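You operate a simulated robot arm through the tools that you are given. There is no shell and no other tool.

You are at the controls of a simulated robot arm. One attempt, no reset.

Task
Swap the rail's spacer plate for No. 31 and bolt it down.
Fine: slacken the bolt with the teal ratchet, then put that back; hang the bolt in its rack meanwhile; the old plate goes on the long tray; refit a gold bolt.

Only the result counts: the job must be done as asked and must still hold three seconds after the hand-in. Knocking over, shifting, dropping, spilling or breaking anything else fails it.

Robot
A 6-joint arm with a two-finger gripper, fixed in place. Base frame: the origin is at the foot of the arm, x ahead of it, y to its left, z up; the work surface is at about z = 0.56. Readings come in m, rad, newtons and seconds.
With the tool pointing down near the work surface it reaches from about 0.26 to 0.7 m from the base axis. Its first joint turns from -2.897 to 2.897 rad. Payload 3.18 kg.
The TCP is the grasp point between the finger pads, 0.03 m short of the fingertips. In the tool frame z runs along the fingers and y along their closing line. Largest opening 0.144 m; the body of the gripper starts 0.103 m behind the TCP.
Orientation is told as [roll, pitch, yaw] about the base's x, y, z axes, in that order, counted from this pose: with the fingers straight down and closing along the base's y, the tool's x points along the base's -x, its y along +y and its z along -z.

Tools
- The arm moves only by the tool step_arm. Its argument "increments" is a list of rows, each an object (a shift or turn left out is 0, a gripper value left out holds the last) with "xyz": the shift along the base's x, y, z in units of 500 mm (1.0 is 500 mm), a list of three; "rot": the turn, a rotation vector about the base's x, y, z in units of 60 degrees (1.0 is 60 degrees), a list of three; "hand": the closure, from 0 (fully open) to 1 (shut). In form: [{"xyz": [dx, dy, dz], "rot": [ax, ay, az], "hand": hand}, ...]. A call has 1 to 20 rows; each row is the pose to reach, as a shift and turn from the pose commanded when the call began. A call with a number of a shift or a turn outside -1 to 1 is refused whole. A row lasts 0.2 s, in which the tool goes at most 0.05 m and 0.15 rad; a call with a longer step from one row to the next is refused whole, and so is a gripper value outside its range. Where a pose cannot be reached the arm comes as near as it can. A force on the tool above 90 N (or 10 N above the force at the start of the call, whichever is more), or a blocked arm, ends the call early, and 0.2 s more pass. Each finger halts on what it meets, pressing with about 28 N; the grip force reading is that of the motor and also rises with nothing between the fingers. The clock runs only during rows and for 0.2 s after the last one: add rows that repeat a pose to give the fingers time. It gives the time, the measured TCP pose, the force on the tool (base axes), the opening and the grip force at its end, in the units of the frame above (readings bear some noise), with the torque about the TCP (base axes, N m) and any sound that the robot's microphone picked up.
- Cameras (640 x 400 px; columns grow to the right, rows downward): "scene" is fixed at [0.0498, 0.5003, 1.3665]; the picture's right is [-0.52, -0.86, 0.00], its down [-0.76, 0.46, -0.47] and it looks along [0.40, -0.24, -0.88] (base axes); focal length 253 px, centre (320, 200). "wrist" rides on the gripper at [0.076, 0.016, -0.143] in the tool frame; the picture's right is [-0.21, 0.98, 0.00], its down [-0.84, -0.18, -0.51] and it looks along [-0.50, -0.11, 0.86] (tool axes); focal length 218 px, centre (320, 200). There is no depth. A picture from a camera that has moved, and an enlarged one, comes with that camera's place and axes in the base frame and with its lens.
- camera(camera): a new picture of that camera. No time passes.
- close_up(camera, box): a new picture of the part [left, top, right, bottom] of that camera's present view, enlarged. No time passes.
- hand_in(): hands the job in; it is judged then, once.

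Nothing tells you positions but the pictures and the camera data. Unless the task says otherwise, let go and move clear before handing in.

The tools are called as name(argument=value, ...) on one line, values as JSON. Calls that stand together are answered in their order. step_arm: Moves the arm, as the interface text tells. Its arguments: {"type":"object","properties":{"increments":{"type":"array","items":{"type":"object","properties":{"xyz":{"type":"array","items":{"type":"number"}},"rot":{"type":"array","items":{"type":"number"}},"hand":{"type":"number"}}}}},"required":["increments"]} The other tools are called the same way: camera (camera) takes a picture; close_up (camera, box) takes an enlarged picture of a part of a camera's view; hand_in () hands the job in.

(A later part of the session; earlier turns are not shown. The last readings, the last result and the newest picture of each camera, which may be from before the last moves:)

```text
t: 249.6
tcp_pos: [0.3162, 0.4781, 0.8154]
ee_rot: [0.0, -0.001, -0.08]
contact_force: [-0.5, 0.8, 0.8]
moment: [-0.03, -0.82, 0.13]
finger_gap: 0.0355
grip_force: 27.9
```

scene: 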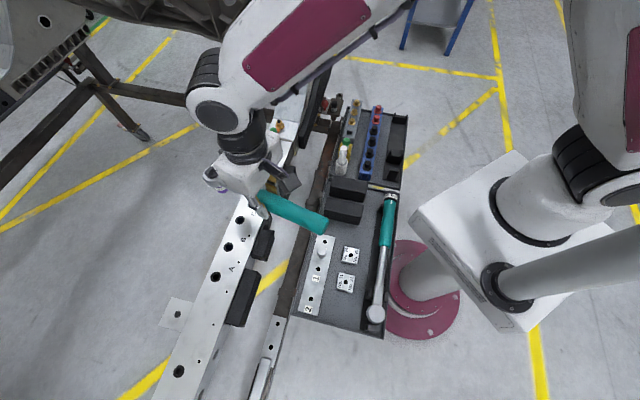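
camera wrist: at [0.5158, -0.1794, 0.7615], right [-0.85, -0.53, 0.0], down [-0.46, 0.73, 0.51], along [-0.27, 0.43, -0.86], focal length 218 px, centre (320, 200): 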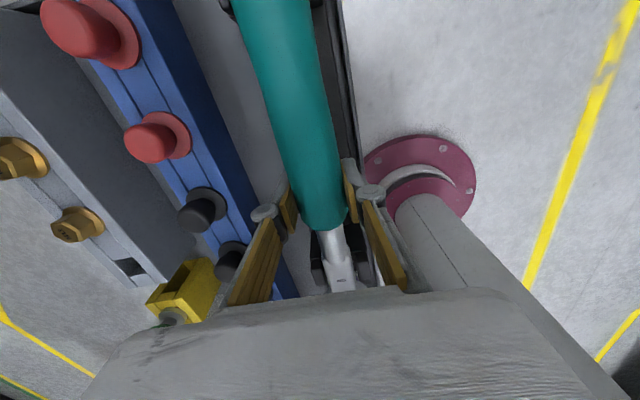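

Resting on the hex with light pressure. Now a slow counterclockwise sweep.

step_arm(increments=[{"xyz": [0, -0.0033, 0.001], "rot": [0, 0, 0.0119]}, {"xyz": [-0.0003, -0.0067, 0.001], "rot": [0, 0, 0.0239]}, {"xyz": [-0.0004, -0.01, 0.001], "rot": [0, 0, 0.0358]}, {"xyz": [-0.0005, -0.0133, 0.001], "rot": [0, 0, 0.0477]}, {"xyz": [-0.0006, -0.0167, 0.001], "rot": [0, 0, 0.0597]}, {"xyz": [-0.0006, -0.02, 0.001], "rot": [0, 0, 0.0716]}, {"xyz": [-0.0006, -0.0233, 0.001], "rot": [0, 0, 0.0836]}, {"xyz": [-0.0006, -0.0267, 0.001], "rot": [0, 0, 0.0955]}, {"xyz": [-0.0006, -0.03, 0.001], "rot": [0, 0, 0.1074]}, {"xyz": [-0.0006, -0.0333, 0.001], "rot": [0, 0, 0.1194]}, {"xyz": [-0.0006, -0.0333, 0.001], "rot": [0, 0, 0.1194]}])

step_arm(increments=[{"xyz": [0.0002, -0.0033, 0], "rot": [0, 0, 0.0119]}, {"xyz": [0.0004, -0.0067, 0], "rot": [0, 0, 0.0239]}, {"xyz": [0.0006, -0.01, 0], "rot": [0, 0, 0.0358]}, {"xyz": [0.0009, -0.0133, 0], "rot": [0, 0, 0.0477]}, {"xyz": [0.0012, -0.0166, 0], "rot": [0, 0, 0.0597]}, {"xyz": [0.0016, -0.0199, 0], "rot": [0, 0, 0.0716]}, {"xyz": [0.0021, -0.0232, 0], "rot": [0, 0, 0.0836]}, {"xyz": [0.0026, -0.0265, 0], "rot": [0, 0, 0.0955]}, {"xyz": [0.0031, -0.0298, 0], "rot": [0, 0, 0.1074]}, {"xyz": [0.0037, -0.0331, 0], "rot": [0, 0, 0.1194]}, {"xyz": [0.0037, -0.0331, 0], "rot": [0, 0, 0.1194]}])

```text
t: 252.0
tcp_pos: [0.3158, 0.4611, 0.8157]
ee_rot: [-0.001, 0.0, 0.047]
contact_force: [-1.1, 0.0, -6.8]
moment: [-0.01, 0.15, -0.01]
finger_gap: 0.0355
grip_force: 28.1
```

```text
t: 254.4
tcp_pos: [0.3179, 0.4447, 0.8159]
ee_rot: [0.0, 0.002, 0.17]
contact_force: [-2.0, -0.9, -2.3]
moment: [0.01, -0.3, -0.05]
finger_gap: 0.0355
grip_force: 28.1
```

step_arm(increments=[{"xyz": [0.0006, -0.0033, 0], "rot": [0, 0, 0.0119]}, {"xyz": [0.0012, -0.0066, 0], "rot": [0, 0, 0.0239]}, {"xyz": [0.0019, -0.0098, 0], "rot": [0, 0, 0.0358]}, {"xyz": [0.0026, -0.0131, 0], "rot": [0, 0, 0.0477]}, {"xyz": [0.0033, -0.0163, 0], "rot": [0, 0, 0.0597]}, {"xyz": [0.0041, -0.0195, 0], "rot": [0, 0, 0.0716]}, {"xyz": [0.0049, -0.0227, 0], "rot": [0, 0, 0.0836]}, {"xyz": [0.0058, -0.0259, 0], "rot": [0, 0, 0.0955]}, {"xyz": [0.0067, -0.0291, 0], "rot": [0, 0, 0.1074]}, {"xyz": [0.0077, -0.0323, 0], "rot": [0, 0, 0.1194]}, {"xyz": [0.0077, -0.0323, 0], "rot": [0, 0, 0.1194]}])

step_arm(increments=[{"xyz": [0.001, -0.0032, 0], "rot": [0, 0, 0.0119]}, {"xyz": [0.002, -0.0063, 0], "rot": [0, 0, 0.0239]}, {"xyz": [0.0031, -0.0094, 0], "rot": [0, 0, 0.0358]}, {"xyz": [0.0042, -0.0126, 0], "rot": [0, 0, 0.0477]}, {"xyz": [0.0053, -0.0157, 0], "rot": [0, 0, 0.0597]}, {"xyz": [0.0065, -0.0188, 0], "rot": [0, 0, 0.0716]}, {"xyz": [0.0077, -0.0218, 0], "rot": [0, 0, 0.0836]}, {"xyz": [0.009, -0.0249, 0], "rot": [0, 0, 0.0955]}, {"xyz": [0.0103, -0.0279, 0], "rot": [0, 0, 0.1074]}, {"xyz": [0.0117, -0.031, 0], "rot": [0, 0, 0.1194]}, {"xyz": [0.0117, -0.031, 0], "rot": [0, 0, 0.1194]}])

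close_up(camera="scene", box=[240, 165, 270, 195])

```text
t: 256.8
tcp_pos: [0.3219, 0.4286, 0.8148]
ee_rot: [0.001, 0.002, 0.297]
contact_force: [-1.4, -0.3, -0.3]
moment: [0.1, -0.38, -0.03]
finger_gap: 0.0356
grip_force: 27.8
```

```text
t: 259.2
tcp_pos: [0.3295, 0.4135, 0.8159]
ee_rot: [0.0, -0.001, 0.422]
contact_force: [-2.0, -1.0, -3.2]
moment: [0.04, -0.17, -0.02]
finger_gap: 0.0357
grip_force: 28.5
```

```text
13.33 times, centred on (255, 180) of scene
camera zoom: at [0.0498, 0.5003, 1.3665], right [-0.52, -0.86, 0.0], down [-0.76, 0.46, -0.47], along [0.4, -0.24, -0.88], focal length 3377 px, centre (1187, 467)
```

zoom: 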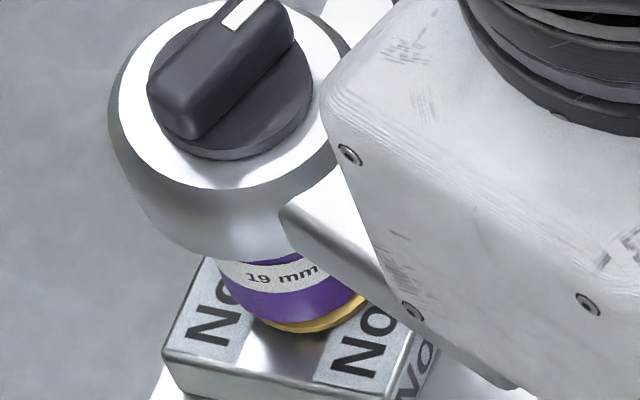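

The socket has drifted about 2 mm to the side; the bore has more play than I thought, and that's why it doesn't engage. I'll re-centre using both views.

step_arm(increments=[{"xyz": [-0.0004, -0.0022, 0.001]}, {"xyz": [-0.0004, -0.0044, 0.001]}, {"xyz": [-0.0004, -0.0044, 0.001]}])

close_up(camera="scene", box=[240, 165, 270, 195])

close_up(camera="wrist", box=[330, 225, 370, 290])

```text
t: 260.0
tcp_pos: [0.3279, 0.4104, 0.8164]
ee_rot: [0.0, 0.002, 0.419]
contact_force: [-0.6, -0.6, -4.7]
moment: [-0.02, 0.03, 0.02]
finger_gap: 0.0353
grip_force: 27.6
```

```text
13.33 times, centred on (255, 180) of scene
camera zoom: at [0.0498, 0.5003, 1.3665], right [-0.52, -0.86, 0.0], down [-0.76, 0.46, -0.47], along [0.4, -0.24, -0.88], focal length 3377 px, centre (1187, 467)
```

zoom: 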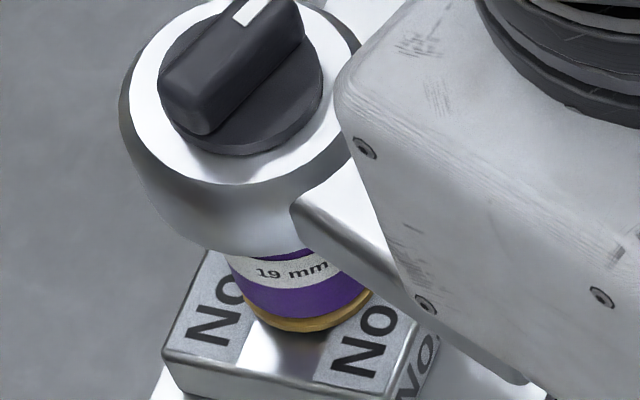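

```text
6.15 times, centred on (350, 258) of wrist
camera zoom: at [0.2521, 0.3934, 0.9594], right [-0.21, 0.98, 0.0], down [0.84, 0.18, 0.51], along [0.5, 0.11, -0.86], focal length 1343 px, centre (135, -154)
```

zoom: 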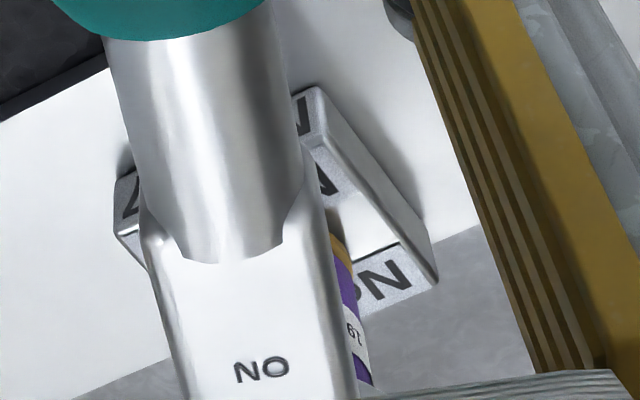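

step_arm(increments=[{"xyz": [-0.0015, -0.0007, 0.001]}, {"xyz": [-0.0031, -0.0014, 0.001]}, {"xyz": [-0.0031, -0.0014, 0]}, {"xyz": [-0.0031, -0.0014, 0]}])

close_up(camera="scene", box=[240, 165, 270, 195])

close_up(camera="wrist", box=[330, 225, 370, 290])

```text
t: 261.0
tcp_pos: [0.3259, 0.4104, 0.8166]
ee_rot: [-0.001, 0.0, 0.42]
contact_force: [-0.1, 0.6, -7.0]
moment: [-0.06, 0.16, 0.03]
finger_gap: 0.0354
grip_force: 27.9
```

```text
13.33 times, centred on (255, 180) of scene
camera zoom: at [0.0498, 0.5003, 1.3665], right [-0.52, -0.86, 0.0], down [-0.76, 0.46, -0.47], along [0.4, -0.24, -0.88], focal length 3377 px, centre (1187, 467)
```

zoom: 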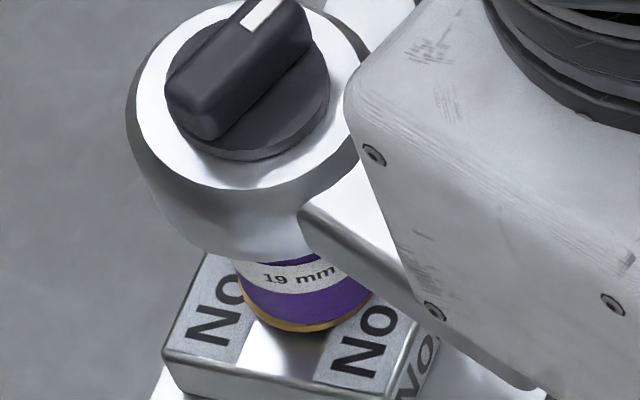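

```text
6.15 times, centred on (350, 258) of wrist
camera zoom: at [0.2503, 0.3927, 0.9596], right [-0.21, 0.98, 0.0], down [0.84, 0.18, 0.51], along [0.5, 0.11, -0.86], focal length 1343 px, centre (135, -154)
```

zoom: 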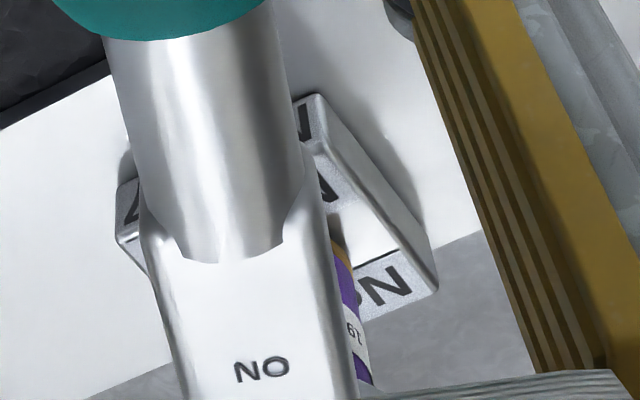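

Better centred and it has sunk further. I'll lower to contact.

step_arm(increments=[{"xyz": [0, -0.0005, -0.002]}, {"xyz": [0, -0.0008, -0.003]}, {"xyz": [0, -0.0008, -0.003]}])

step_arm(increments=[{"xyz": [0, 0, -0.002]}, {"xyz": [0, 0, -0.003]}, {"xyz": [0, 0, -0.003]}])

close_up(camera="scene", box=[240, 165, 270, 195])

```text
t: 261.8
tcp_pos: [0.3264, 0.4102, 0.8154]
ee_rot: [0.001, 0.001, 0.422]
contact_force: [-2.5, -1.0, 2.2]
moment: [0.37, -0.84, 0.13]
finger_gap: 0.0355
grip_force: 27.8
```

```text
t: 262.6
tcp_pos: [0.3264, 0.4095, 0.8133]
ee_rot: [0.002, 0.001, 0.42]
contact_force: [-2.2, 0.1, 1.0]
moment: [0.37, -0.67, 0.12]
finger_gap: 0.0355
grip_force: 27.9
```

```text
13.33 times, centred on (255, 180) of scene
camera zoom: at [0.0498, 0.5003, 1.3665], right [-0.52, -0.86, 0.0], down [-0.76, 0.46, -0.47], along [0.4, -0.24, -0.88], focal length 3377 px, centre (1187, 467)
```

zoom: 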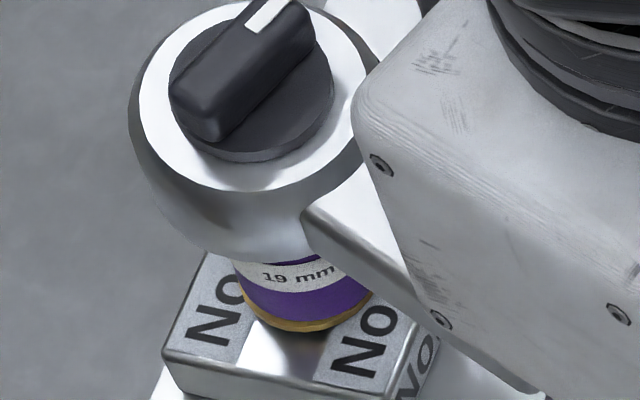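

I'll move quickly (lightly raised) to about 46°, re-centre there, and then sweep slowly.

step_arm(increments=[{"xyz": [0, 0, 0.004]}, {"xyz": [0.0093, -0.0146, 0.004], "rot": [0, 0, 0.0616]}, {"xyz": [0.0186, -0.0292, 0.004], "rot": [0, 0, 0.1232]}, {"xyz": [0.0287, -0.0435, 0.004], "rot": [0, 0, 0.1853]}, {"xyz": [0.0388, -0.0578, 0.004], "rot": [0, 0, 0.2473]}, {"xyz": [0.0497, -0.0697, 0.004], "rot": [0, 0, 0.3046]}, {"xyz": [0.0606, -0.0816, 0.004], "rot": [0, 0, 0.3619]}, {"xyz": [0.0606, -0.0816, 0.004], "rot": [0, 0, 0.3619]}])

close_up(camera="scene", box=[240, 165, 270, 195])

close_up(camera="wrist", box=[330, 225, 370, 290])

```text
t: 264.4
tcp_pos: [0.3557, 0.3677, 0.8142]
ee_rot: [-0.001, 0.001, 0.801]
contact_force: [-0.3, -0.6, -6.7]
moment: [-0.11, 0.09, -0.01]
finger_gap: 0.0356
grip_force: 27.9
```

```text
13.33 times, centred on (255, 180) of scene
camera zoom: at [0.0498, 0.5003, 1.3665], right [-0.52, -0.86, 0.0], down [-0.76, 0.46, -0.47], along [0.4, -0.24, -0.88], focal length 3377 px, centre (1187, 467)
```

zoom: 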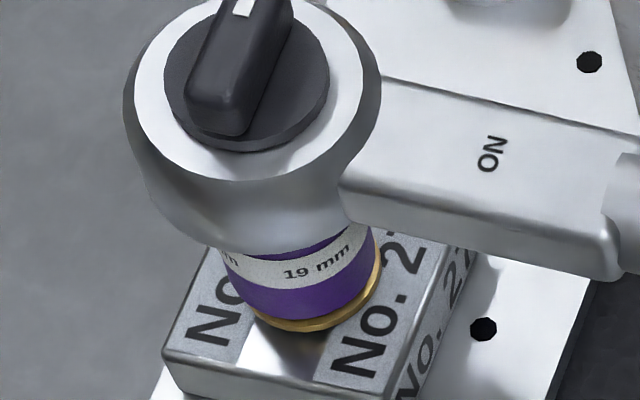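

```text
6.15 times, centred on (350, 258) of wrist
camera zoom: at [0.292, 0.3241, 0.9581], right [-0.56, 0.83, 0.0], down [0.72, 0.48, 0.51], along [0.42, 0.28, -0.86], focal length 1343 px, centre (135, -154)
```

zoom: 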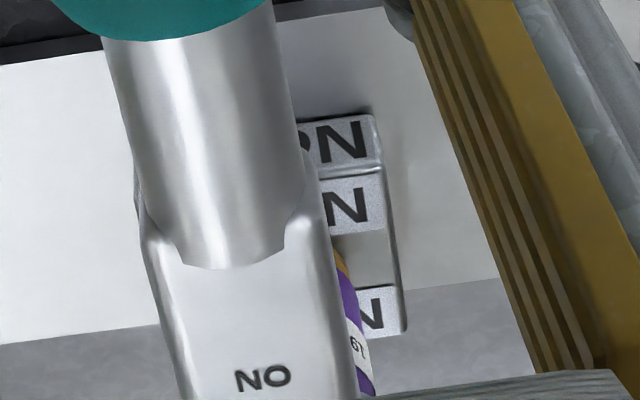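

The gold flange now sits visibly higher than before, so I think the bolt did come loose. I'll lift and look.

step_arm(increments=[{"xyz": [0, 0, 0.015]}, {"xyz": [0, 0, 0.04]}, {"xyz": [0, 0, 0.07]}, {"xyz": [0, 0, 0.1]}, {"xyz": [0, 0, 0.12]}, {"xyz": [0, 0, 0.12]}])

close_up(camera="scene", box=[245, 175, 265, 195])

```text
t: 265.8
tcp_pos: [0.357, 0.3676, 0.8758]
ee_rot: [-0.001, 0.002, 0.799]
contact_force: [0.5, -0.9, -6.5]
moment: [-0.14, 0.13, -0.02]
finger_gap: 0.0354
grip_force: 28.0
```

```text
16.00 times, centred on (255, 185) of scene
camera zoom: at [0.0498, 0.5003, 1.3665], right [-0.52, -0.86, 0.0], down [-0.76, 0.46, -0.47], along [0.4, -0.24, -0.88], focal length 4052 px, centre (1360, 440)
```

zoom: 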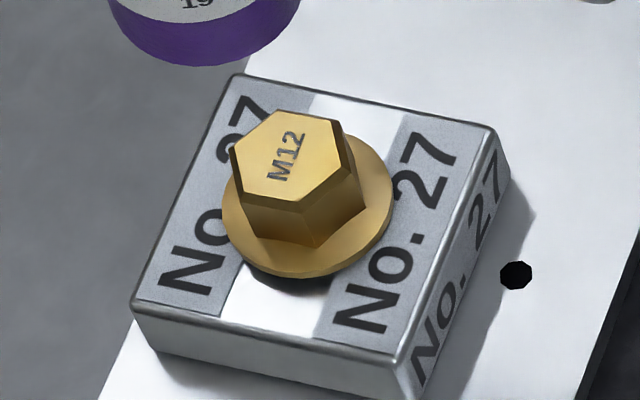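

The bolt is slack again, standing proud of the plate. I'll return the ratchet to its cradle with the pitch compensated.

step_arm(increments=[{"xyz": [0, 0, 0.03]}, {"xyz": [0.005, -0.02, 0.048], "rot": [0, 0, 0.03]}, {"xyz": [0.014, -0.06, 0.048], "rot": [0, 0, 0.09]}, {"xyz": [0.024, -0.1, 0.048], "rot": [0, 0, 0.16]}, {"xyz": [0.036, -0.15, 0.048], "rot": [0, 0, 0.23]}, {"xyz": [0.048, -0.2, 0.048], "rot": [0, 0, 0.3]}, {"xyz": [0.06, -0.25, 0.048], "rot": [0, 0, 0.37]}, {"xyz": [0.072, -0.3, 0.048], "rot": [0, 0, 0.44]}, {"xyz": [0.084, -0.35, 0.048], "rot": [0, 0, 0.51]}, {"xyz": [0.096, -0.4, 0.048], "rot": [0, 0, 0.58]}, {"xyz": [0.108, -0.45, 0.048], "rot": [0, 0, 0.65]}, {"xyz": [0.12, -0.5, 0.048], "rot": [0, 0, 0.72]}, {"xyz": [0.12, -0.5, 0.048], "rot": [0, 0, 0.72]}])

step_arm(increments=[{"xyz": [0.01, -0.04, 0], "rot": [0, 0, 0.06]}, {"xyz": [0.022, -0.09, 0], "rot": [0, 0, 0.14]}, {"xyz": [0.034, -0.14, 0], "rot": [0, 0, 0.22]}, {"xyz": [0.046, -0.19, 0], "rot": [0, 0, 0.3]}, {"xyz": [0.058, -0.24, 0], "rot": [0, 0, 0.38]}, {"xyz": [0.07, -0.29, 0], "rot": [0, 0, 0.46]}, {"xyz": [0.082, -0.34, 0], "rot": [0, 0, 0.54]}, {"xyz": [0.094, -0.39, 0], "rot": [0, 0, 0.62]}, {"xyz": [0.106, -0.43, 0], "rot": [0, 0, 0.7]}, {"xyz": [0.115, -0.4616, 0], "rot": [0, 0, 0.7506]}, {"xyz": [0.115, -0.4616, 0], "rot": [0, 0, 0.7506]}])

step_arm(increments=[{"rot": [-0.0317, -0.0307, 0]}, {"rot": [-0.0634, -0.0614, 0]}, {"xyz": [0, 0, -0.05], "rot": [-0.0634, -0.0614, 0]}, {"xyz": [0, 0, -0.13], "rot": [-0.0634, -0.0614, 0]}, {"xyz": [0, 0, -0.21], "rot": [-0.0634, -0.0614, 0]}, {"xyz": [0, 0, -0.29], "rot": [-0.0634, -0.0614, 0]}, {"xyz": [0, 0, -0.37], "rot": [-0.0634, -0.0614, 0]}, {"xyz": [0, 0, -0.43], "rot": [-0.0634, -0.0614, 0]}, {"xyz": [0, 0, -0.48], "rot": [-0.0634, -0.0614, 0]}, {"xyz": [0, 0, -0.5], "rot": [-0.0634, -0.0614, 0]}, {"xyz": [0, 0, -0.5], "rot": [-0.0634, -0.0614, 0]}])

close_up(camera="scene", box=[375, 130, 415, 190])

```text
t: 268.6
tcp_pos: [0.4161, 0.1176, 0.9002]
ee_rot: [0.0, -0.001, 1.556]
contact_force: [0.4, 0.6, -6.5]
moment: [-0.15, 0.02, 0.02]
finger_gap: 0.0353
grip_force: 27.7
```

```text
t: 271.0
tcp_pos: [0.4737, -0.113, 0.8997]
ee_rot: [0.002, 0.0, 2.34]
contact_force: [-1.0, 0.8, -6.3]
moment: [-0.13, -0.11, 0.03]
finger_gap: 0.0355
grip_force: 28.7
```

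```text
t: 273.4
tcp_pos: [0.4738, -0.1125, 0.6501]
ee_rot: [0.001, 0.093, 2.34]
contact_force: [-0.7, -0.1, -6.4]
moment: [-0.1, -0.1, 0.03]
finger_gap: 0.0355
grip_force: 28.0
```

```text
6.67 times, centred on (395, 160) of scene
camera zoom: at [0.0498, 0.5003, 1.3665], right [-0.52, -0.86, 0.0], down [-0.76, 0.46, -0.47], along [0.4, -0.24, -0.88], focal length 1688 px, centre (-180, 467)
```

zoom: 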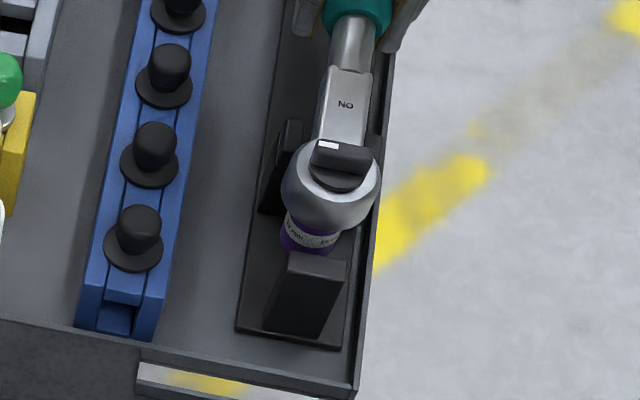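

step_arm(increments=[{"rot": [0, 0, 0.02], "xyz": [-0.0016, -0.001, 0]}, {"rot": [0, 0, 0.02], "xyz": [-0.0016, -0.001, -0.02]}, {"rot": [0, 0, 0.02], "xyz": [-0.0016, -0.001, -0.03]}, {"rot": [0, 0, 0.02], "xyz": [-0.0016, -0.001, -0.03]}])

close_up(camera="scene", box=[375, 130, 415, 190])

```text
t: 274.4
tcp_pos: [0.4743, -0.113, 0.6345]
ee_rot: [0.002, 0.092, 2.36]
contact_force: [0.7, -1.0, -6.2]
moment: [-0.12, -0.13, 0.01]
finger_gap: 0.0355
grip_force: 28.2
```

```text
6.67 times, centred on (395, 160) of scene
camera zoom: at [0.0498, 0.5003, 1.3665], right [-0.52, -0.86, 0.0], down [-0.76, 0.46, -0.47], along [0.4, -0.24, -0.88], focal length 1688 px, centre (-180, 467)
```

zoom: 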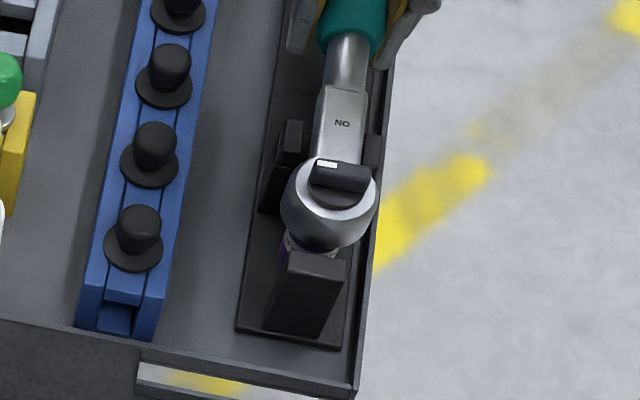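

Aligned with the previous seating. I'll lower onto the cradle.

step_arm(increments=[{"xyz": [0, 0, -0.01]}, {"xyz": [0, 0, -0.018]}, {"xyz": [0, 0, -0.024]}, {"xyz": [0, 0, -0.024]}])

step_arm(increments=[{"xyz": [0, 0, -0.003]}, {"xyz": [0, 0, -0.006]}, {"xyz": [0, 0, -0.006]}])

close_up(camera="scene", box=[375, 130, 415, 190])

```text
t: 275.4
tcp_pos: [0.4731, -0.1129, 0.623]
ee_rot: [0.0, 0.093, 2.362]
contact_force: [-0.2, -0.1, -6.6]
moment: [-0.11, -0.09, -0.01]
finger_gap: 0.0356
grip_force: 27.9
```

```text
t: 276.2
tcp_pos: [0.4739, -0.1121, 0.6201]
ee_rot: [-0.002, 0.093, 2.362]
contact_force: [-1.3, 2.9, 2.2]
moment: [0.58, 0.55, -0.09]
finger_gap: 0.0352
grip_force: 27.9
```

```text
6.67 times, centred on (395, 160) of scene
camera zoom: at [0.0498, 0.5003, 1.3665], right [-0.52, -0.86, 0.0], down [-0.76, 0.46, -0.47], along [0.4, -0.24, -0.88], focal length 1688 px, centre (-180, 467)
```

zoom: 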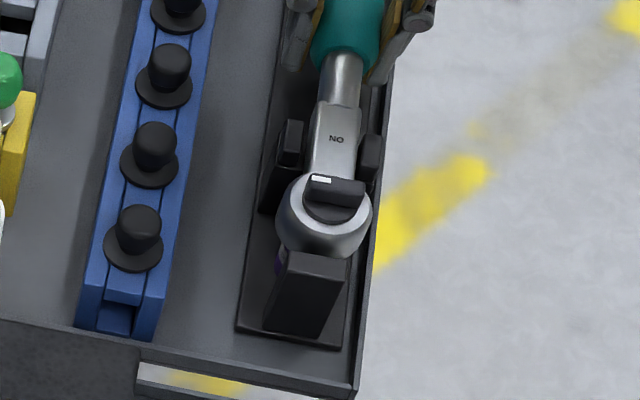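

It matches the seated picture exactly. I'll release.

step_arm(increments=[{"xyz": [0, 0, -0.001], "hand": 0.95}, {"xyz": [0, 0, -0.001], "hand": 0.7}, {"hand": 0.6, "xyz": [0, 0, -0.001]}, {"hand": 0.5, "xyz": [0, 0, -0.001]}, {"hand": 0.5, "xyz": [0, 0, -0.001]}])

step_arm(increments=[{"xyz": [0, 0, 0.05]}, {"xyz": [0, 0, 0.13]}, {"xyz": [0, 0, 0.2], "rot": [0.02, 0.02, 0]}, {"xyz": [0, 0, 0.27], "rot": [0.045, 0.045, 0]}, {"xyz": [0, 0, 0.34], "rot": [0.0625, 0.0627, 0]}, {"xyz": [0, 0, 0.42], "rot": [0.0625, 0.0627, 0]}, {"xyz": [0, 0, 0.5], "rot": [0.0625, 0.0627, 0]}, {"xyz": [0, 0, 0.52], "rot": [0.0625, 0.0627, 0]}, {"xyz": [0, 0, 0.52], "rot": [0.0625, 0.0627, 0]}])

close_up(camera="scene", box=[370, 90, 430, 190])

close_up(camera="scene", box=[245, 175, 265, 195])

```text
t: 277.4
tcp_pos: [0.4745, -0.1135, 0.62]
ee_rot: [0.001, 0.093, 2.361]
contact_force: [0.6, 0.0, 0.4]
moment: [0.04, -0.03, 0.0]
finger_gap: 0.0723
grip_force: 0.0
```

```text
t: 279.4
tcp_pos: [0.4733, -0.112, 0.8786]
ee_rot: [0.0, -0.001, 2.362]
contact_force: [0.2, -0.6, -0.3]
moment: [0.02, -0.02, 0.0]
finger_gap: 0.0721
grip_force: 0.0
```

```text
4.00 times, centred on (400, 140) of scene
camera zoom: at [0.0498, 0.5003, 1.3665], right [-0.52, -0.86, 0.0], down [-0.76, 0.46, -0.47], along [0.4, -0.24, -0.88], focal length 1013 px, centre (0, 440)
```

zoom: 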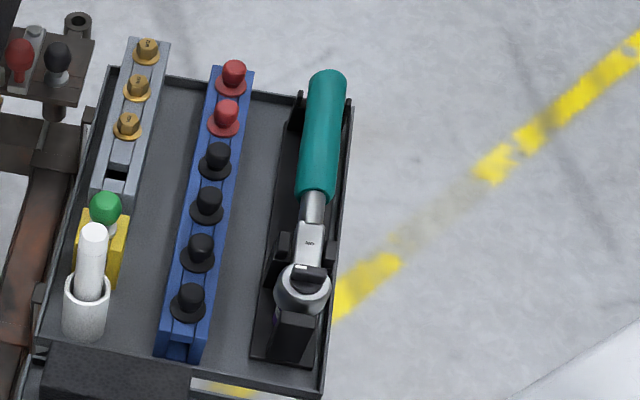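

```text
16.00 times, centred on (255, 185) of scene
camera zoom: at [0.0498, 0.5003, 1.3665], right [-0.52, -0.86, 0.0], down [-0.76, 0.46, -0.47], along [0.4, -0.24, -0.88], focal length 4052 px, centre (1360, 440)
```

zoom: 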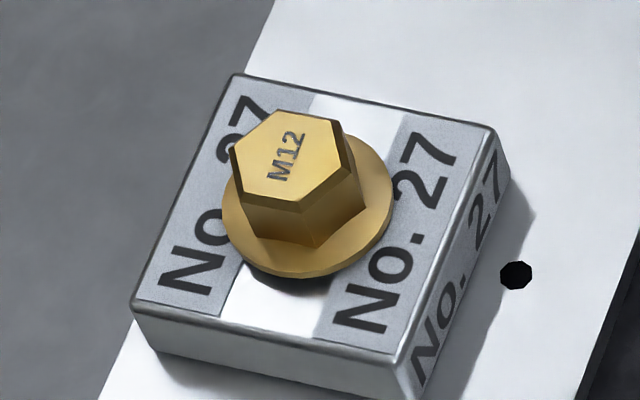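

The ratchet is home and the bolt is slack. I'll go back to the bolt with the wrist wound fully the other way, for one long unscrewing stroke.

step_arm(increments=[{"xyz": [-0.005, 0.05, 0], "rot": [0, 0, -0.14]}, {"xyz": [-0.008, 0.11, 0], "rot": [0, 0, -0.28]}, {"xyz": [-0.01, 0.17, 0], "rot": [0, 0, -0.42]}, {"xyz": [-0.012, 0.23, 0], "rot": [0, 0, -0.56]}, {"xyz": [-0.015, 0.29, 0], "rot": [0, 0, -0.7]}, {"xyz": [-0.02, 0.35, 0], "rot": [0, 0, -0.84]}, {"xyz": [-0.02, 0.4, 0], "rot": [0, 0, -0.98]}, {"xyz": [-0.02, 0.4, 0], "rot": [0, 0, -1.0]}])

step_arm(increments=[{"xyz": [-0.005, 0.05, 0], "rot": [0, 0, -0.14]}, {"xyz": [-0.008, 0.11, 0], "rot": [0, 0, -0.28]}, {"xyz": [-0.01, 0.17, 0], "rot": [0, 0, -0.42]}, {"xyz": [-0.012, 0.23, 0], "rot": [0, 0, -0.56]}, {"xyz": [-0.015, 0.29, 0], "rot": [0, 0, -0.7]}, {"xyz": [-0.02, 0.35, 0], "rot": [0, 0, -0.84]}, {"xyz": [-0.02, 0.4, 0], "rot": [0, 0, -0.98]}, {"xyz": [-0.02, 0.4, 0], "rot": [0, 0, -1.0]}])

step_arm(increments=[{"xyz": [0, 0.04, -0.01], "rot": [0, 0, -0.14]}, {"xyz": [0, 0.08, -0.03], "rot": [0, 0, -0.28]}, {"xyz": [0, 0.12, -0.05], "rot": [0, 0, -0.42]}, {"xyz": [0, 0.16, -0.07], "rot": [0, 0, -0.56]}, {"xyz": [0, 0.2, -0.08], "rot": [0, 0, -0.7]}, {"xyz": [0, 0.25, -0.08], "rot": [0, 0, -0.84]}, {"xyz": [0, 0.28, -0.08], "rot": [0, 0, -0.98]}, {"xyz": [0, 0.28, -0.08], "rot": [0, 0, -1.0]}])

step_arm(increments=[{"xyz": [0, 0.01, 0], "rot": [0, 0, -0.14]}, {"xyz": [0, 0.02, 0], "rot": [0, 0, -0.28]}, {"xyz": [0, 0.04, 0], "rot": [0, 0, -0.42]}, {"xyz": [0, 0.06, 0], "rot": [0, 0, -0.56]}, {"xyz": [0, 0.0776, 0], "rot": [0, 0, -0.7]}, {"xyz": [0, 0.0776, 0], "rot": [0, 0, -0.84]}, {"xyz": [0, 0.0776, 0], "rot": [0, 0, -0.935]}, {"xyz": [0, 0.0776, 0], "rot": [0, 0, -0.935]}])

close_up(camera="wrist", box=[280, 130, 360, 220])

```text
t: 281.2
tcp_pos: [0.4617, 0.088, 0.8791]
ee_rot: [0.001, 0.0, 1.311]
contact_force: [-0.1, 0.4, 0.9]
moment: [0.01, 0.02, 0.0]
finger_gap: 0.0717
grip_force: 0.0
```

```text
t: 283.0
tcp_pos: [0.453, 0.2868, 0.8789]
ee_rot: [0.0, 0.0, 0.265]
contact_force: [0.2, -0.2, 0.2]
moment: [-0.04, 0.0, -0.01]
finger_gap: 0.0719
grip_force: 0.0
```

```text
t: 284.8
tcp_pos: [0.455, 0.4262, 0.8402]
ee_rot: [0.001, 0.0, -0.783]
contact_force: [-0.3, 0.8, 0.2]
moment: [0.01, 0.02, 0.02]
finger_gap: 0.0717
grip_force: 0.0
```

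```text
t: 286.6
tcp_pos: [0.4536, 0.4657, 0.8394]
ee_rot: [0.001, 0.006, -1.759]
contact_force: [0.0, 0.3, 0.4]
moment: [0.01, 0.01, 0.03]
finger_gap: 0.0721
grip_force: 0.1
```

```text
4.44 times, centred on (320, 175) of wrist
camera zoom: at [0.4835, 0.536, 0.982], right [0.92, -0.39, 0.0], down [-0.34, -0.8, 0.5], along [-0.2, -0.46, -0.86], focal length 970 px, centre (320, 311)
```

zoom: 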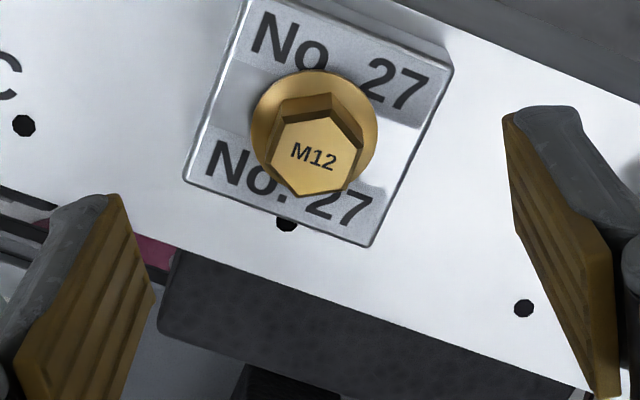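

step_arm(increments=[{"xyz": [0, 0.004, -0.02]}, {"xyz": [0, 0.0064, -0.045]}, {"xyz": [0, 0.0064, -0.065]}, {"xyz": [0, 0.0064, -0.073]}, {"xyz": [0, 0.0064, -0.073]}])

step_arm(increments=[{"hand": 0.65}, {"hand": 0.8}, {"hand": 0.95}, {"hand": 1.0}, {"hand": 1.0}])

close_up(camera="wrist", box=[290, 150, 350, 210])

close_up(camera="scene", box=[235, 165, 275, 205])

```text
t: 287.8
tcp_pos: [0.4534, 0.4681, 0.8016]
ee_rot: [-0.001, 0.0, -1.759]
contact_force: [-0.6, 0.0, -0.2]
moment: [0.02, 0.03, 0.01]
finger_gap: 0.0719
grip_force: 0.0
```

```text
t: 289.0
tcp_pos: [0.4532, 0.4685, 0.8013]
ee_rot: [-0.002, -0.001, -1.759]
contact_force: [-10.5, 1.5, 0.0]
moment: [0.11, 0.23, -0.02]
finger_gap: 0.0193
grip_force: 28.0
```

```text
6.67 times, centred on (320, 180) of wrist
camera zoom: at [0.4839, 0.5401, 0.945], right [0.92, -0.39, 0.0], down [-0.33, -0.79, 0.51], along [-0.2, -0.47, -0.86], focal length 1455 px, centre (320, 333)
```

zoom: 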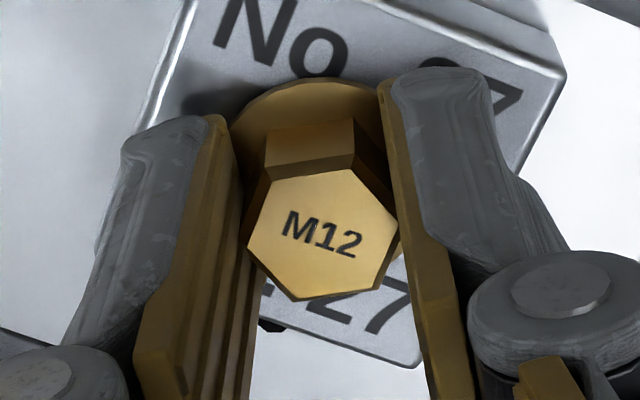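

```text
10.00 times, centred on (255, 185) of scene
camera zoom: at [0.0498, 0.5003, 1.3665], right [-0.52, -0.86, 0.0], down [-0.76, 0.46, -0.47], along [0.4, -0.24, -0.88], focal length 2533 px, centre (970, 350)
```

zoom: 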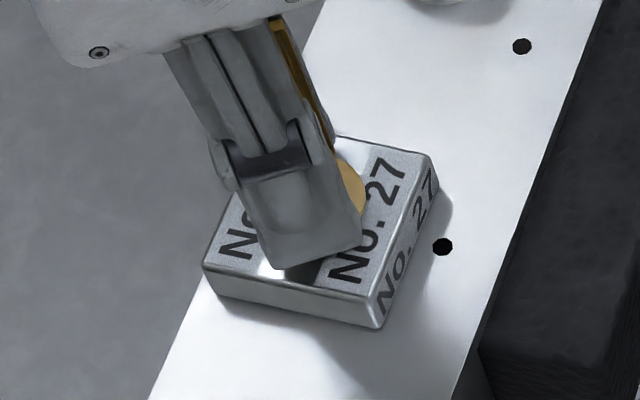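

Good deep grip. I'll relieve the side load, then unscrew 30° and check the mark stays fixed relative to the fingers.

step_arm(increments=[{"xyz": [-0.001, 0.0002, 0]}, {"xyz": [-0.0018, 0.0003, 0]}, {"xyz": [-0.0018, 0.0003, 0]}])

step_arm(increments=[{"rot": [0, 0, 0.1], "xyz": [0, 0, 0.0003]}, {"rot": [0, 0, 0.2], "xyz": [0, 0, 0.0008]}, {"rot": [0, 0, 0.3], "xyz": [0, 0, 0.0013]}, {"rot": [0, 0, 0.4], "xyz": [0, 0, 0.0018]}, {"rot": [0, 0, 0.5], "xyz": [0, 0, 0.0022]}, {"rot": [0, 0, 0.5], "xyz": [0, 0, 0.0022]}])

close_up(camera="wrist", box=[290, 150, 350, 210])

```text
t: 289.8
tcp_pos: [0.4522, 0.4681, 0.8016]
ee_rot: [0.001, -0.002, -1.76]
contact_force: [-6.0, -0.4, -2.4]
moment: [0.0, 0.17, -0.03]
finger_gap: 0.0194
grip_force: 27.6
```

```text
t: 291.2
tcp_pos: [0.4523, 0.4679, 0.8034]
ee_rot: [-0.001, 0.0, -1.233]
contact_force: [-13.4, -7.8, 3.3]
moment: [-0.18, 0.38, -0.03]
finger_gap: 0.0191
grip_force: 27.9
```

```text
6.67 times, centred on (320, 180) of wrist
camera zoom: at [0.4427, 0.5458, 0.9468], right [0.99, 0.13, 0.0], down [0.11, -0.85, 0.51], along [0.06, -0.5, -0.86], focal length 1455 px, centre (320, 333)
```

zoom: 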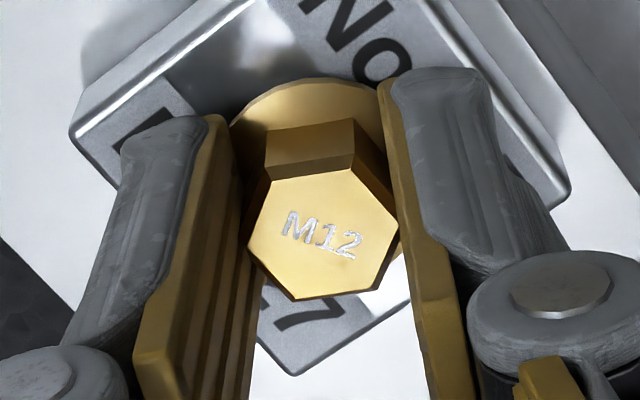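

The mark stays fixed between the fingers, so the bolt is turning with them. I'll ease the side load and continue.

step_arm(increments=[{"xyz": [-0.001, -0.0006, 0.0004], "rot": [0, 0, 0.0]}, {"xyz": [-0.002, -0.0012, 0.0008], "rot": [0, 0, 0.0]}, {"xyz": [-0.002, -0.0012, 0.0012], "rot": [0, 0, 0.1]}, {"xyz": [-0.002, -0.0012, 0.0017], "rot": [0, 0, 0.2]}, {"xyz": [-0.002, -0.0012, 0.0022], "rot": [0, 0, 0.3]}, {"xyz": [-0.002, -0.0012, 0.0027], "rot": [0, 0, 0.4]}, {"xyz": [-0.002, -0.0012, 0.0032], "rot": [0, 0, 0.5]}, {"xyz": [-0.002, -0.0012, 0.0032], "rot": [0, 0, 0.5]}])

close_up(camera="wrist", box=[290, 150, 350, 210])

close_up(camera="scene", box=[235, 165, 275, 205])

```text
t: 293.0
tcp_pos: [0.4517, 0.4692, 0.805]
ee_rot: [-0.001, 0.0, -0.709]
contact_force: [-14.5, -5.2, 4.8]
moment: [-0.22, 0.29, -0.02]
finger_gap: 0.0193
grip_force: 27.8
```

```text
6.67 times, centred on (320, 180) of wrist
camera zoom: at [0.4044, 0.5299, 0.9486], right [0.8, 0.6, 0.0], down [0.52, -0.69, 0.51], along [0.31, -0.41, -0.86], focal length 1455 px, centre (320, 333)
```

zoom: 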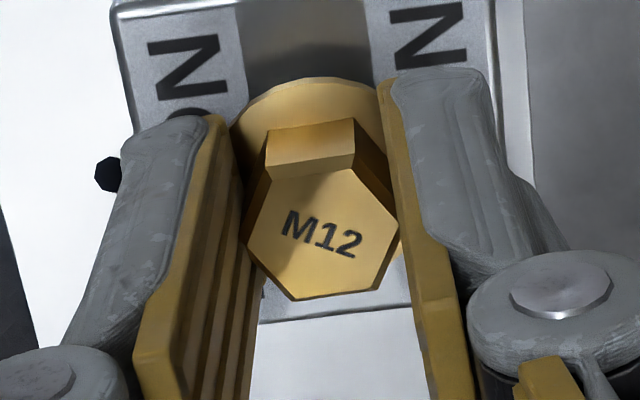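

```text
10.00 times, centred on (255, 185) of scene
camera zoom: at [0.0498, 0.5003, 1.3665], right [-0.52, -0.86, 0.0], down [-0.76, 0.46, -0.47], along [0.4, -0.24, -0.88], focal length 2533 px, centre (970, 350)
```

zoom: 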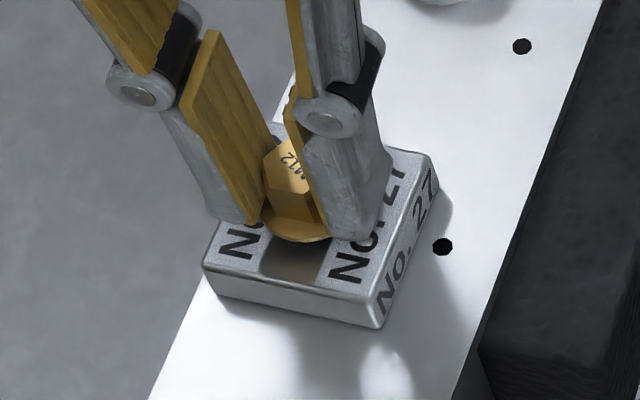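

It's working: the flange is up about 5 mm. I'll continue unscrewing.

step_arm(increments=[{"xyz": [-0.0012, -0.0005, 0.0003]}, {"xyz": [-0.0022, -0.0008, 0.0006]}, {"xyz": [-0.0022, -0.0008, 0.0012], "rot": [0, 0, 0.1]}, {"xyz": [-0.0022, -0.0008, 0.0017], "rot": [0, 0, 0.2]}, {"xyz": [-0.0022, -0.0008, 0.0022], "rot": [0, 0, 0.3]}, {"xyz": [-0.0022, -0.0008, 0.0028], "rot": [0, 0, 0.4]}, {"xyz": [-0.0022, -0.0008, 0.0033], "rot": [0, 0, 0.5]}, {"xyz": [-0.0022, -0.0008, 0.0038], "rot": [0, 0, 0.6]}, {"xyz": [-0.0022, -0.0008, 0.0043], "rot": [0, 0, 0.7]}, {"xyz": [-0.0022, -0.0008, 0.0048], "rot": [0, 0, 0.8]}, {"xyz": [-0.0022, -0.0008, 0.0054], "rot": [0, 0, 0.9]}, {"xyz": [-0.0022, -0.0008, 0.0058], "rot": [0, 0, 1.0]}, {"xyz": [-0.0022, -0.0008, 0.0058], "rot": [0, 0, 1.0]}])

close_up(camera="wrist", box=[290, 150, 350, 210])

close_up(camera="scene", box=[235, 165, 275, 205])

```text
t: 295.8
tcp_pos: [0.4502, 0.4664, 0.8103]
ee_rot: [-0.002, 0.001, 0.335]
contact_force: [-0.8, -26.0, 16.1]
moment: [-0.72, -0.14, -0.05]
finger_gap: 0.0192
grip_force: 27.6
```

```text
6.67 times, centred on (320, 180) of wrist
camera zoom: at [0.3736, 0.4564, 0.9519], right [-0.13, 0.99, 0.0], down [0.86, 0.11, 0.51], along [0.5, 0.06, -0.86], focal length 1455 px, centre (320, 333)
```

zoom: 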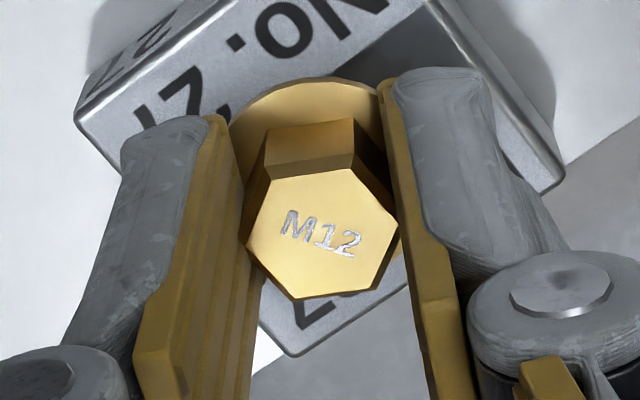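

```text
10.00 times, centred on (255, 185) of scene
camera zoom: at [0.0498, 0.5003, 1.3665], right [-0.52, -0.86, 0.0], down [-0.76, 0.46, -0.47], along [0.4, -0.24, -0.88], focal length 2533 px, centre (970, 350)
```

zoom: 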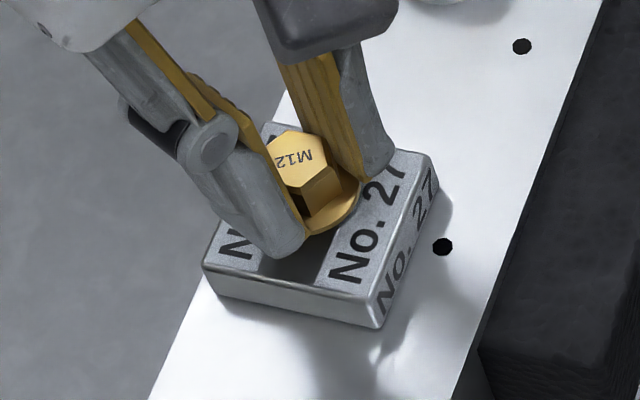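

step_arm(increments=[{"xyz": [0.0005, -0.002, 0.001]}, {"xyz": [0.001, -0.004, 0.002]}, {"xyz": [0.001, -0.004, 0.002]}])

```text
t: 296.6
tcp_pos: [0.4514, 0.4673, 0.8083]
ee_rot: [-0.001, 0.001, 0.334]
contact_force: [3.3, -13.1, 0.9]
moment: [-0.37, -0.03, -0.02]
finger_gap: 0.0194
grip_force: 27.9
```

step_arm(increments=[{"xyz": [0.0005, -0.0015, 0.0003]}, {"xyz": [0.001, -0.003, 0.0006]}, {"xyz": [0.001, -0.003, 0.0011], "rot": [0, 0, 0.1]}, {"xyz": [0.001, -0.003, 0.0016], "rot": [0, 0, 0.2]}, {"xyz": [0.001, -0.003, 0.0021], "rot": [0, 0, 0.3]}, {"xyz": [0.001, -0.003, 0.0026], "rot": [0, 0, 0.4]}, {"xyz": [0.001, -0.003, 0.0032], "rot": [0, 0, 0.5]}, {"xyz": [0.001, -0.003, 0.0037], "rot": [0, 0, 0.6]}, {"xyz": [0.001, -0.003, 0.0042], "rot": [0, 0, 0.7]}, {"xyz": [0.001, -0.003, 0.0047], "rot": [0, 0, 0.8]}, {"xyz": [0.001, -0.003, 0.0053], "rot": [0, 0, 0.9]}, {"xyz": [0.001, -0.003, 0.0057], "rot": [0, 0, 1.0]}, {"xyz": [0.001, -0.003, 0.0057], "rot": [0, 0, 1.0]}])

close_up(camera="wrist", box=[290, 150, 350, 210])

close_up(camera="scene", box=[235, 165, 275, 205])

```text
t: 299.4
tcp_pos: [0.4514, 0.4651, 0.8125]
ee_rot: [-0.001, -0.001, 1.383]
contact_force: [0.5, 0.1, -1.5]
moment: [0.05, 0.01, -0.02]
finger_gap: 0.0191
grip_force: 28.0
```

```text
6.67 times, centred on (320, 180) of wrist
camera zoom: at [0.4215, 0.3922, 0.9552], right [-0.92, 0.39, 0.0], down [0.33, 0.79, 0.51], along [0.2, 0.47, -0.86], focal length 1455 px, centre (320, 333)
```

zoom: 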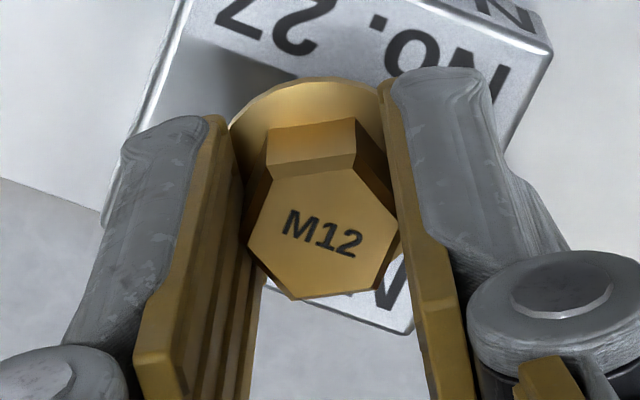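

```text
10.00 times, centred on (255, 185) of scene
camera zoom: at [0.0498, 0.5003, 1.3665], right [-0.52, -0.86, 0.0], down [-0.76, 0.46, -0.47], along [0.4, -0.24, -0.88], focal length 2533 px, centre (970, 350)
```

zoom: 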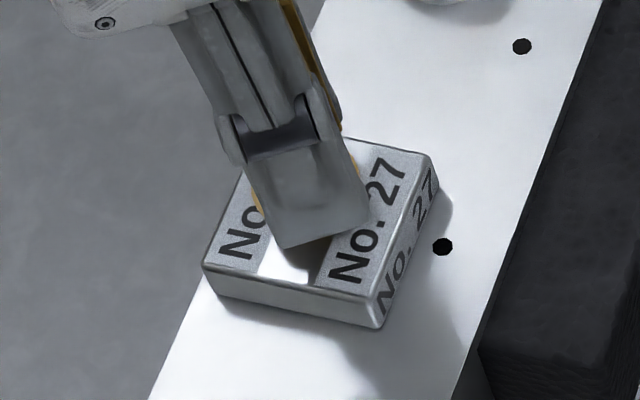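

All side and vertical loads have vanished, so the bolt may be out of its thread. I'll lift gently and see.

step_arm(increments=[{"xyz": [0, 0, 0.004]}, {"xyz": [0, 0, 0.008]}, {"xyz": [0, 0, 0.008]}])

close_up(camera="scene", box=[235, 165, 275, 205])

close_up(camera="wrist", box=[290, 150, 350, 210])

```text
t: 300.2
tcp_pos: [0.4516, 0.4644, 0.8169]
ee_rot: [0.0, 0.001, 1.381]
contact_force: [-0.1, -0.1, -0.2]
moment: [0.02, 0.04, -0.01]
finger_gap: 0.0192
grip_force: 28.2
```

```text
10.00 times, centred on (255, 185) of scene
camera zoom: at [0.0498, 0.5003, 1.3665], right [-0.52, -0.86, 0.0], down [-0.76, 0.46, -0.47], along [0.4, -0.24, -0.88], focal length 2533 px, centre (970, 350)
```

zoom: 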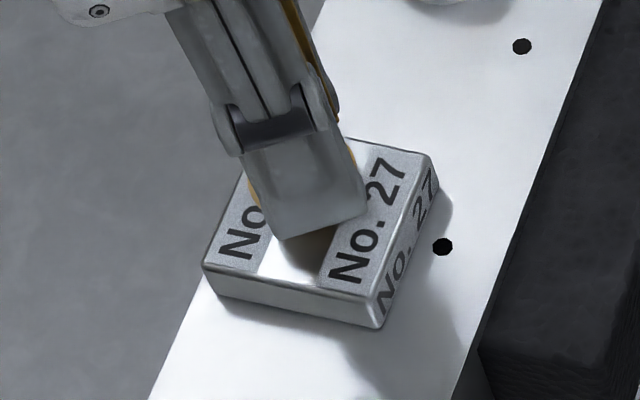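

```text
6.67 times, centred on (320, 180) of wrist
camera zoom: at [0.4215, 0.3921, 0.9593], right [-0.92, 0.39, 0.0], down [0.33, 0.79, 0.51], along [0.2, 0.47, -0.86], focal length 1455 px, centre (320, 333)
```

zoom: 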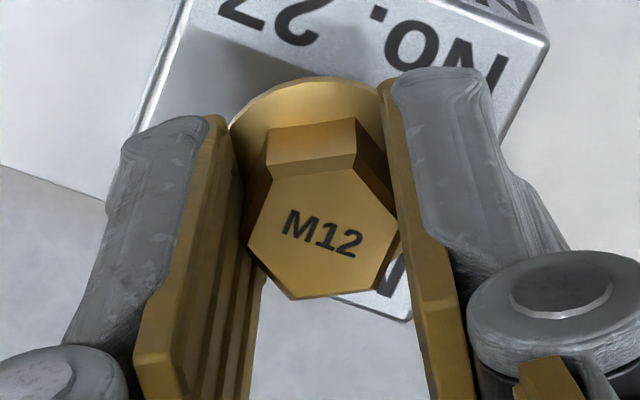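

The bolt is free and lifting. I'll raise it straight up slowly and look at the shank.

step_arm(increments=[{"xyz": [0, 0, 0.01]}, {"xyz": [0, 0, 0.025]}, {"xyz": [0, 0, 0.04]}, {"xyz": [0, 0, 0.046]}, {"xyz": [0, 0, 0.046]}])

close_up(camera="scene", box=[230, 150, 280, 200])

```text
t: 301.4
tcp_pos: [0.4522, 0.4646, 0.8384]
ee_rot: [-0.001, -0.002, 1.382]
contact_force: [0.3, 0.4, -0.9]
moment: [-0.01, -0.03, -0.01]
finger_gap: 0.0191
grip_force: 28.5
```

```text
8.00 times, centred on (255, 175) of scene
camera zoom: at [0.0498, 0.5003, 1.3665], right [-0.52, -0.86, 0.0], down [-0.76, 0.46, -0.47], along [0.4, -0.24, -0.88], focal length 2026 px, centre (840, 400)
```

zoom: 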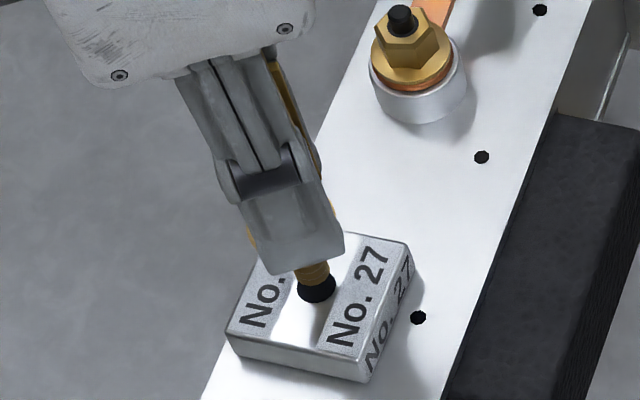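

step_arm(increments=[{"xyz": [0, 0, 0.005]}, {"xyz": [0, 0, 0.01]}, {"xyz": [0, 0, 0.01]}])

close_up(camera="scene", box=[240, 165, 270, 195])

close_up(camera="wrist", box=[270, 120, 370, 220])

```text
t: 302.2
tcp_pos: [0.4511, 0.4642, 0.8425]
ee_rot: [-0.004, -0.005, 1.383]
contact_force: [0.0, 0.2, -0.6]
moment: [0.0, -0.04, -0.01]
finger_gap: 0.0192
grip_force: 28.0
```

```text
13.33 times, centred on (255, 180) of scene
camera zoom: at [0.0498, 0.5003, 1.3665], right [-0.52, -0.86, 0.0], down [-0.76, 0.46, -0.47], along [0.4, -0.24, -0.88], focal length 3377 px, centre (1187, 467)
```

zoom: 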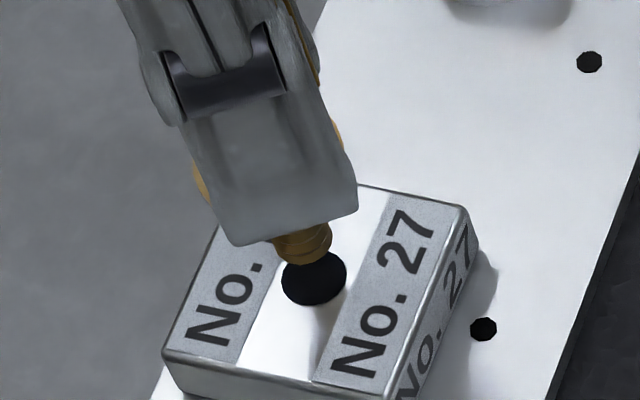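

```text
4.00 times, centred on (320, 170) of wrist
camera zoom: at [0.4202, 0.3905, 0.9862], right [-0.92, 0.39, 0.0], down [0.33, 0.79, 0.51], along [0.2, 0.47, -0.86], focal length 873 px, centre (320, 320)
```

zoom: 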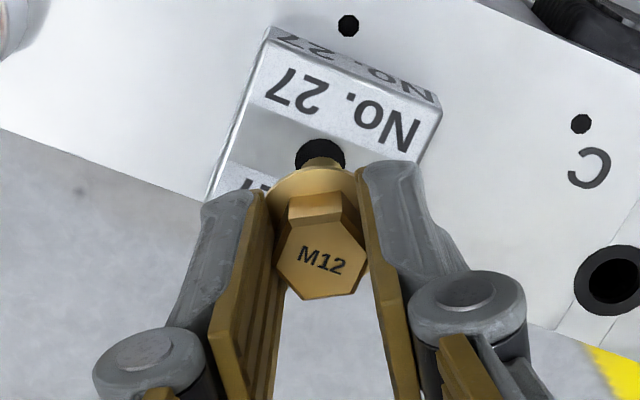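

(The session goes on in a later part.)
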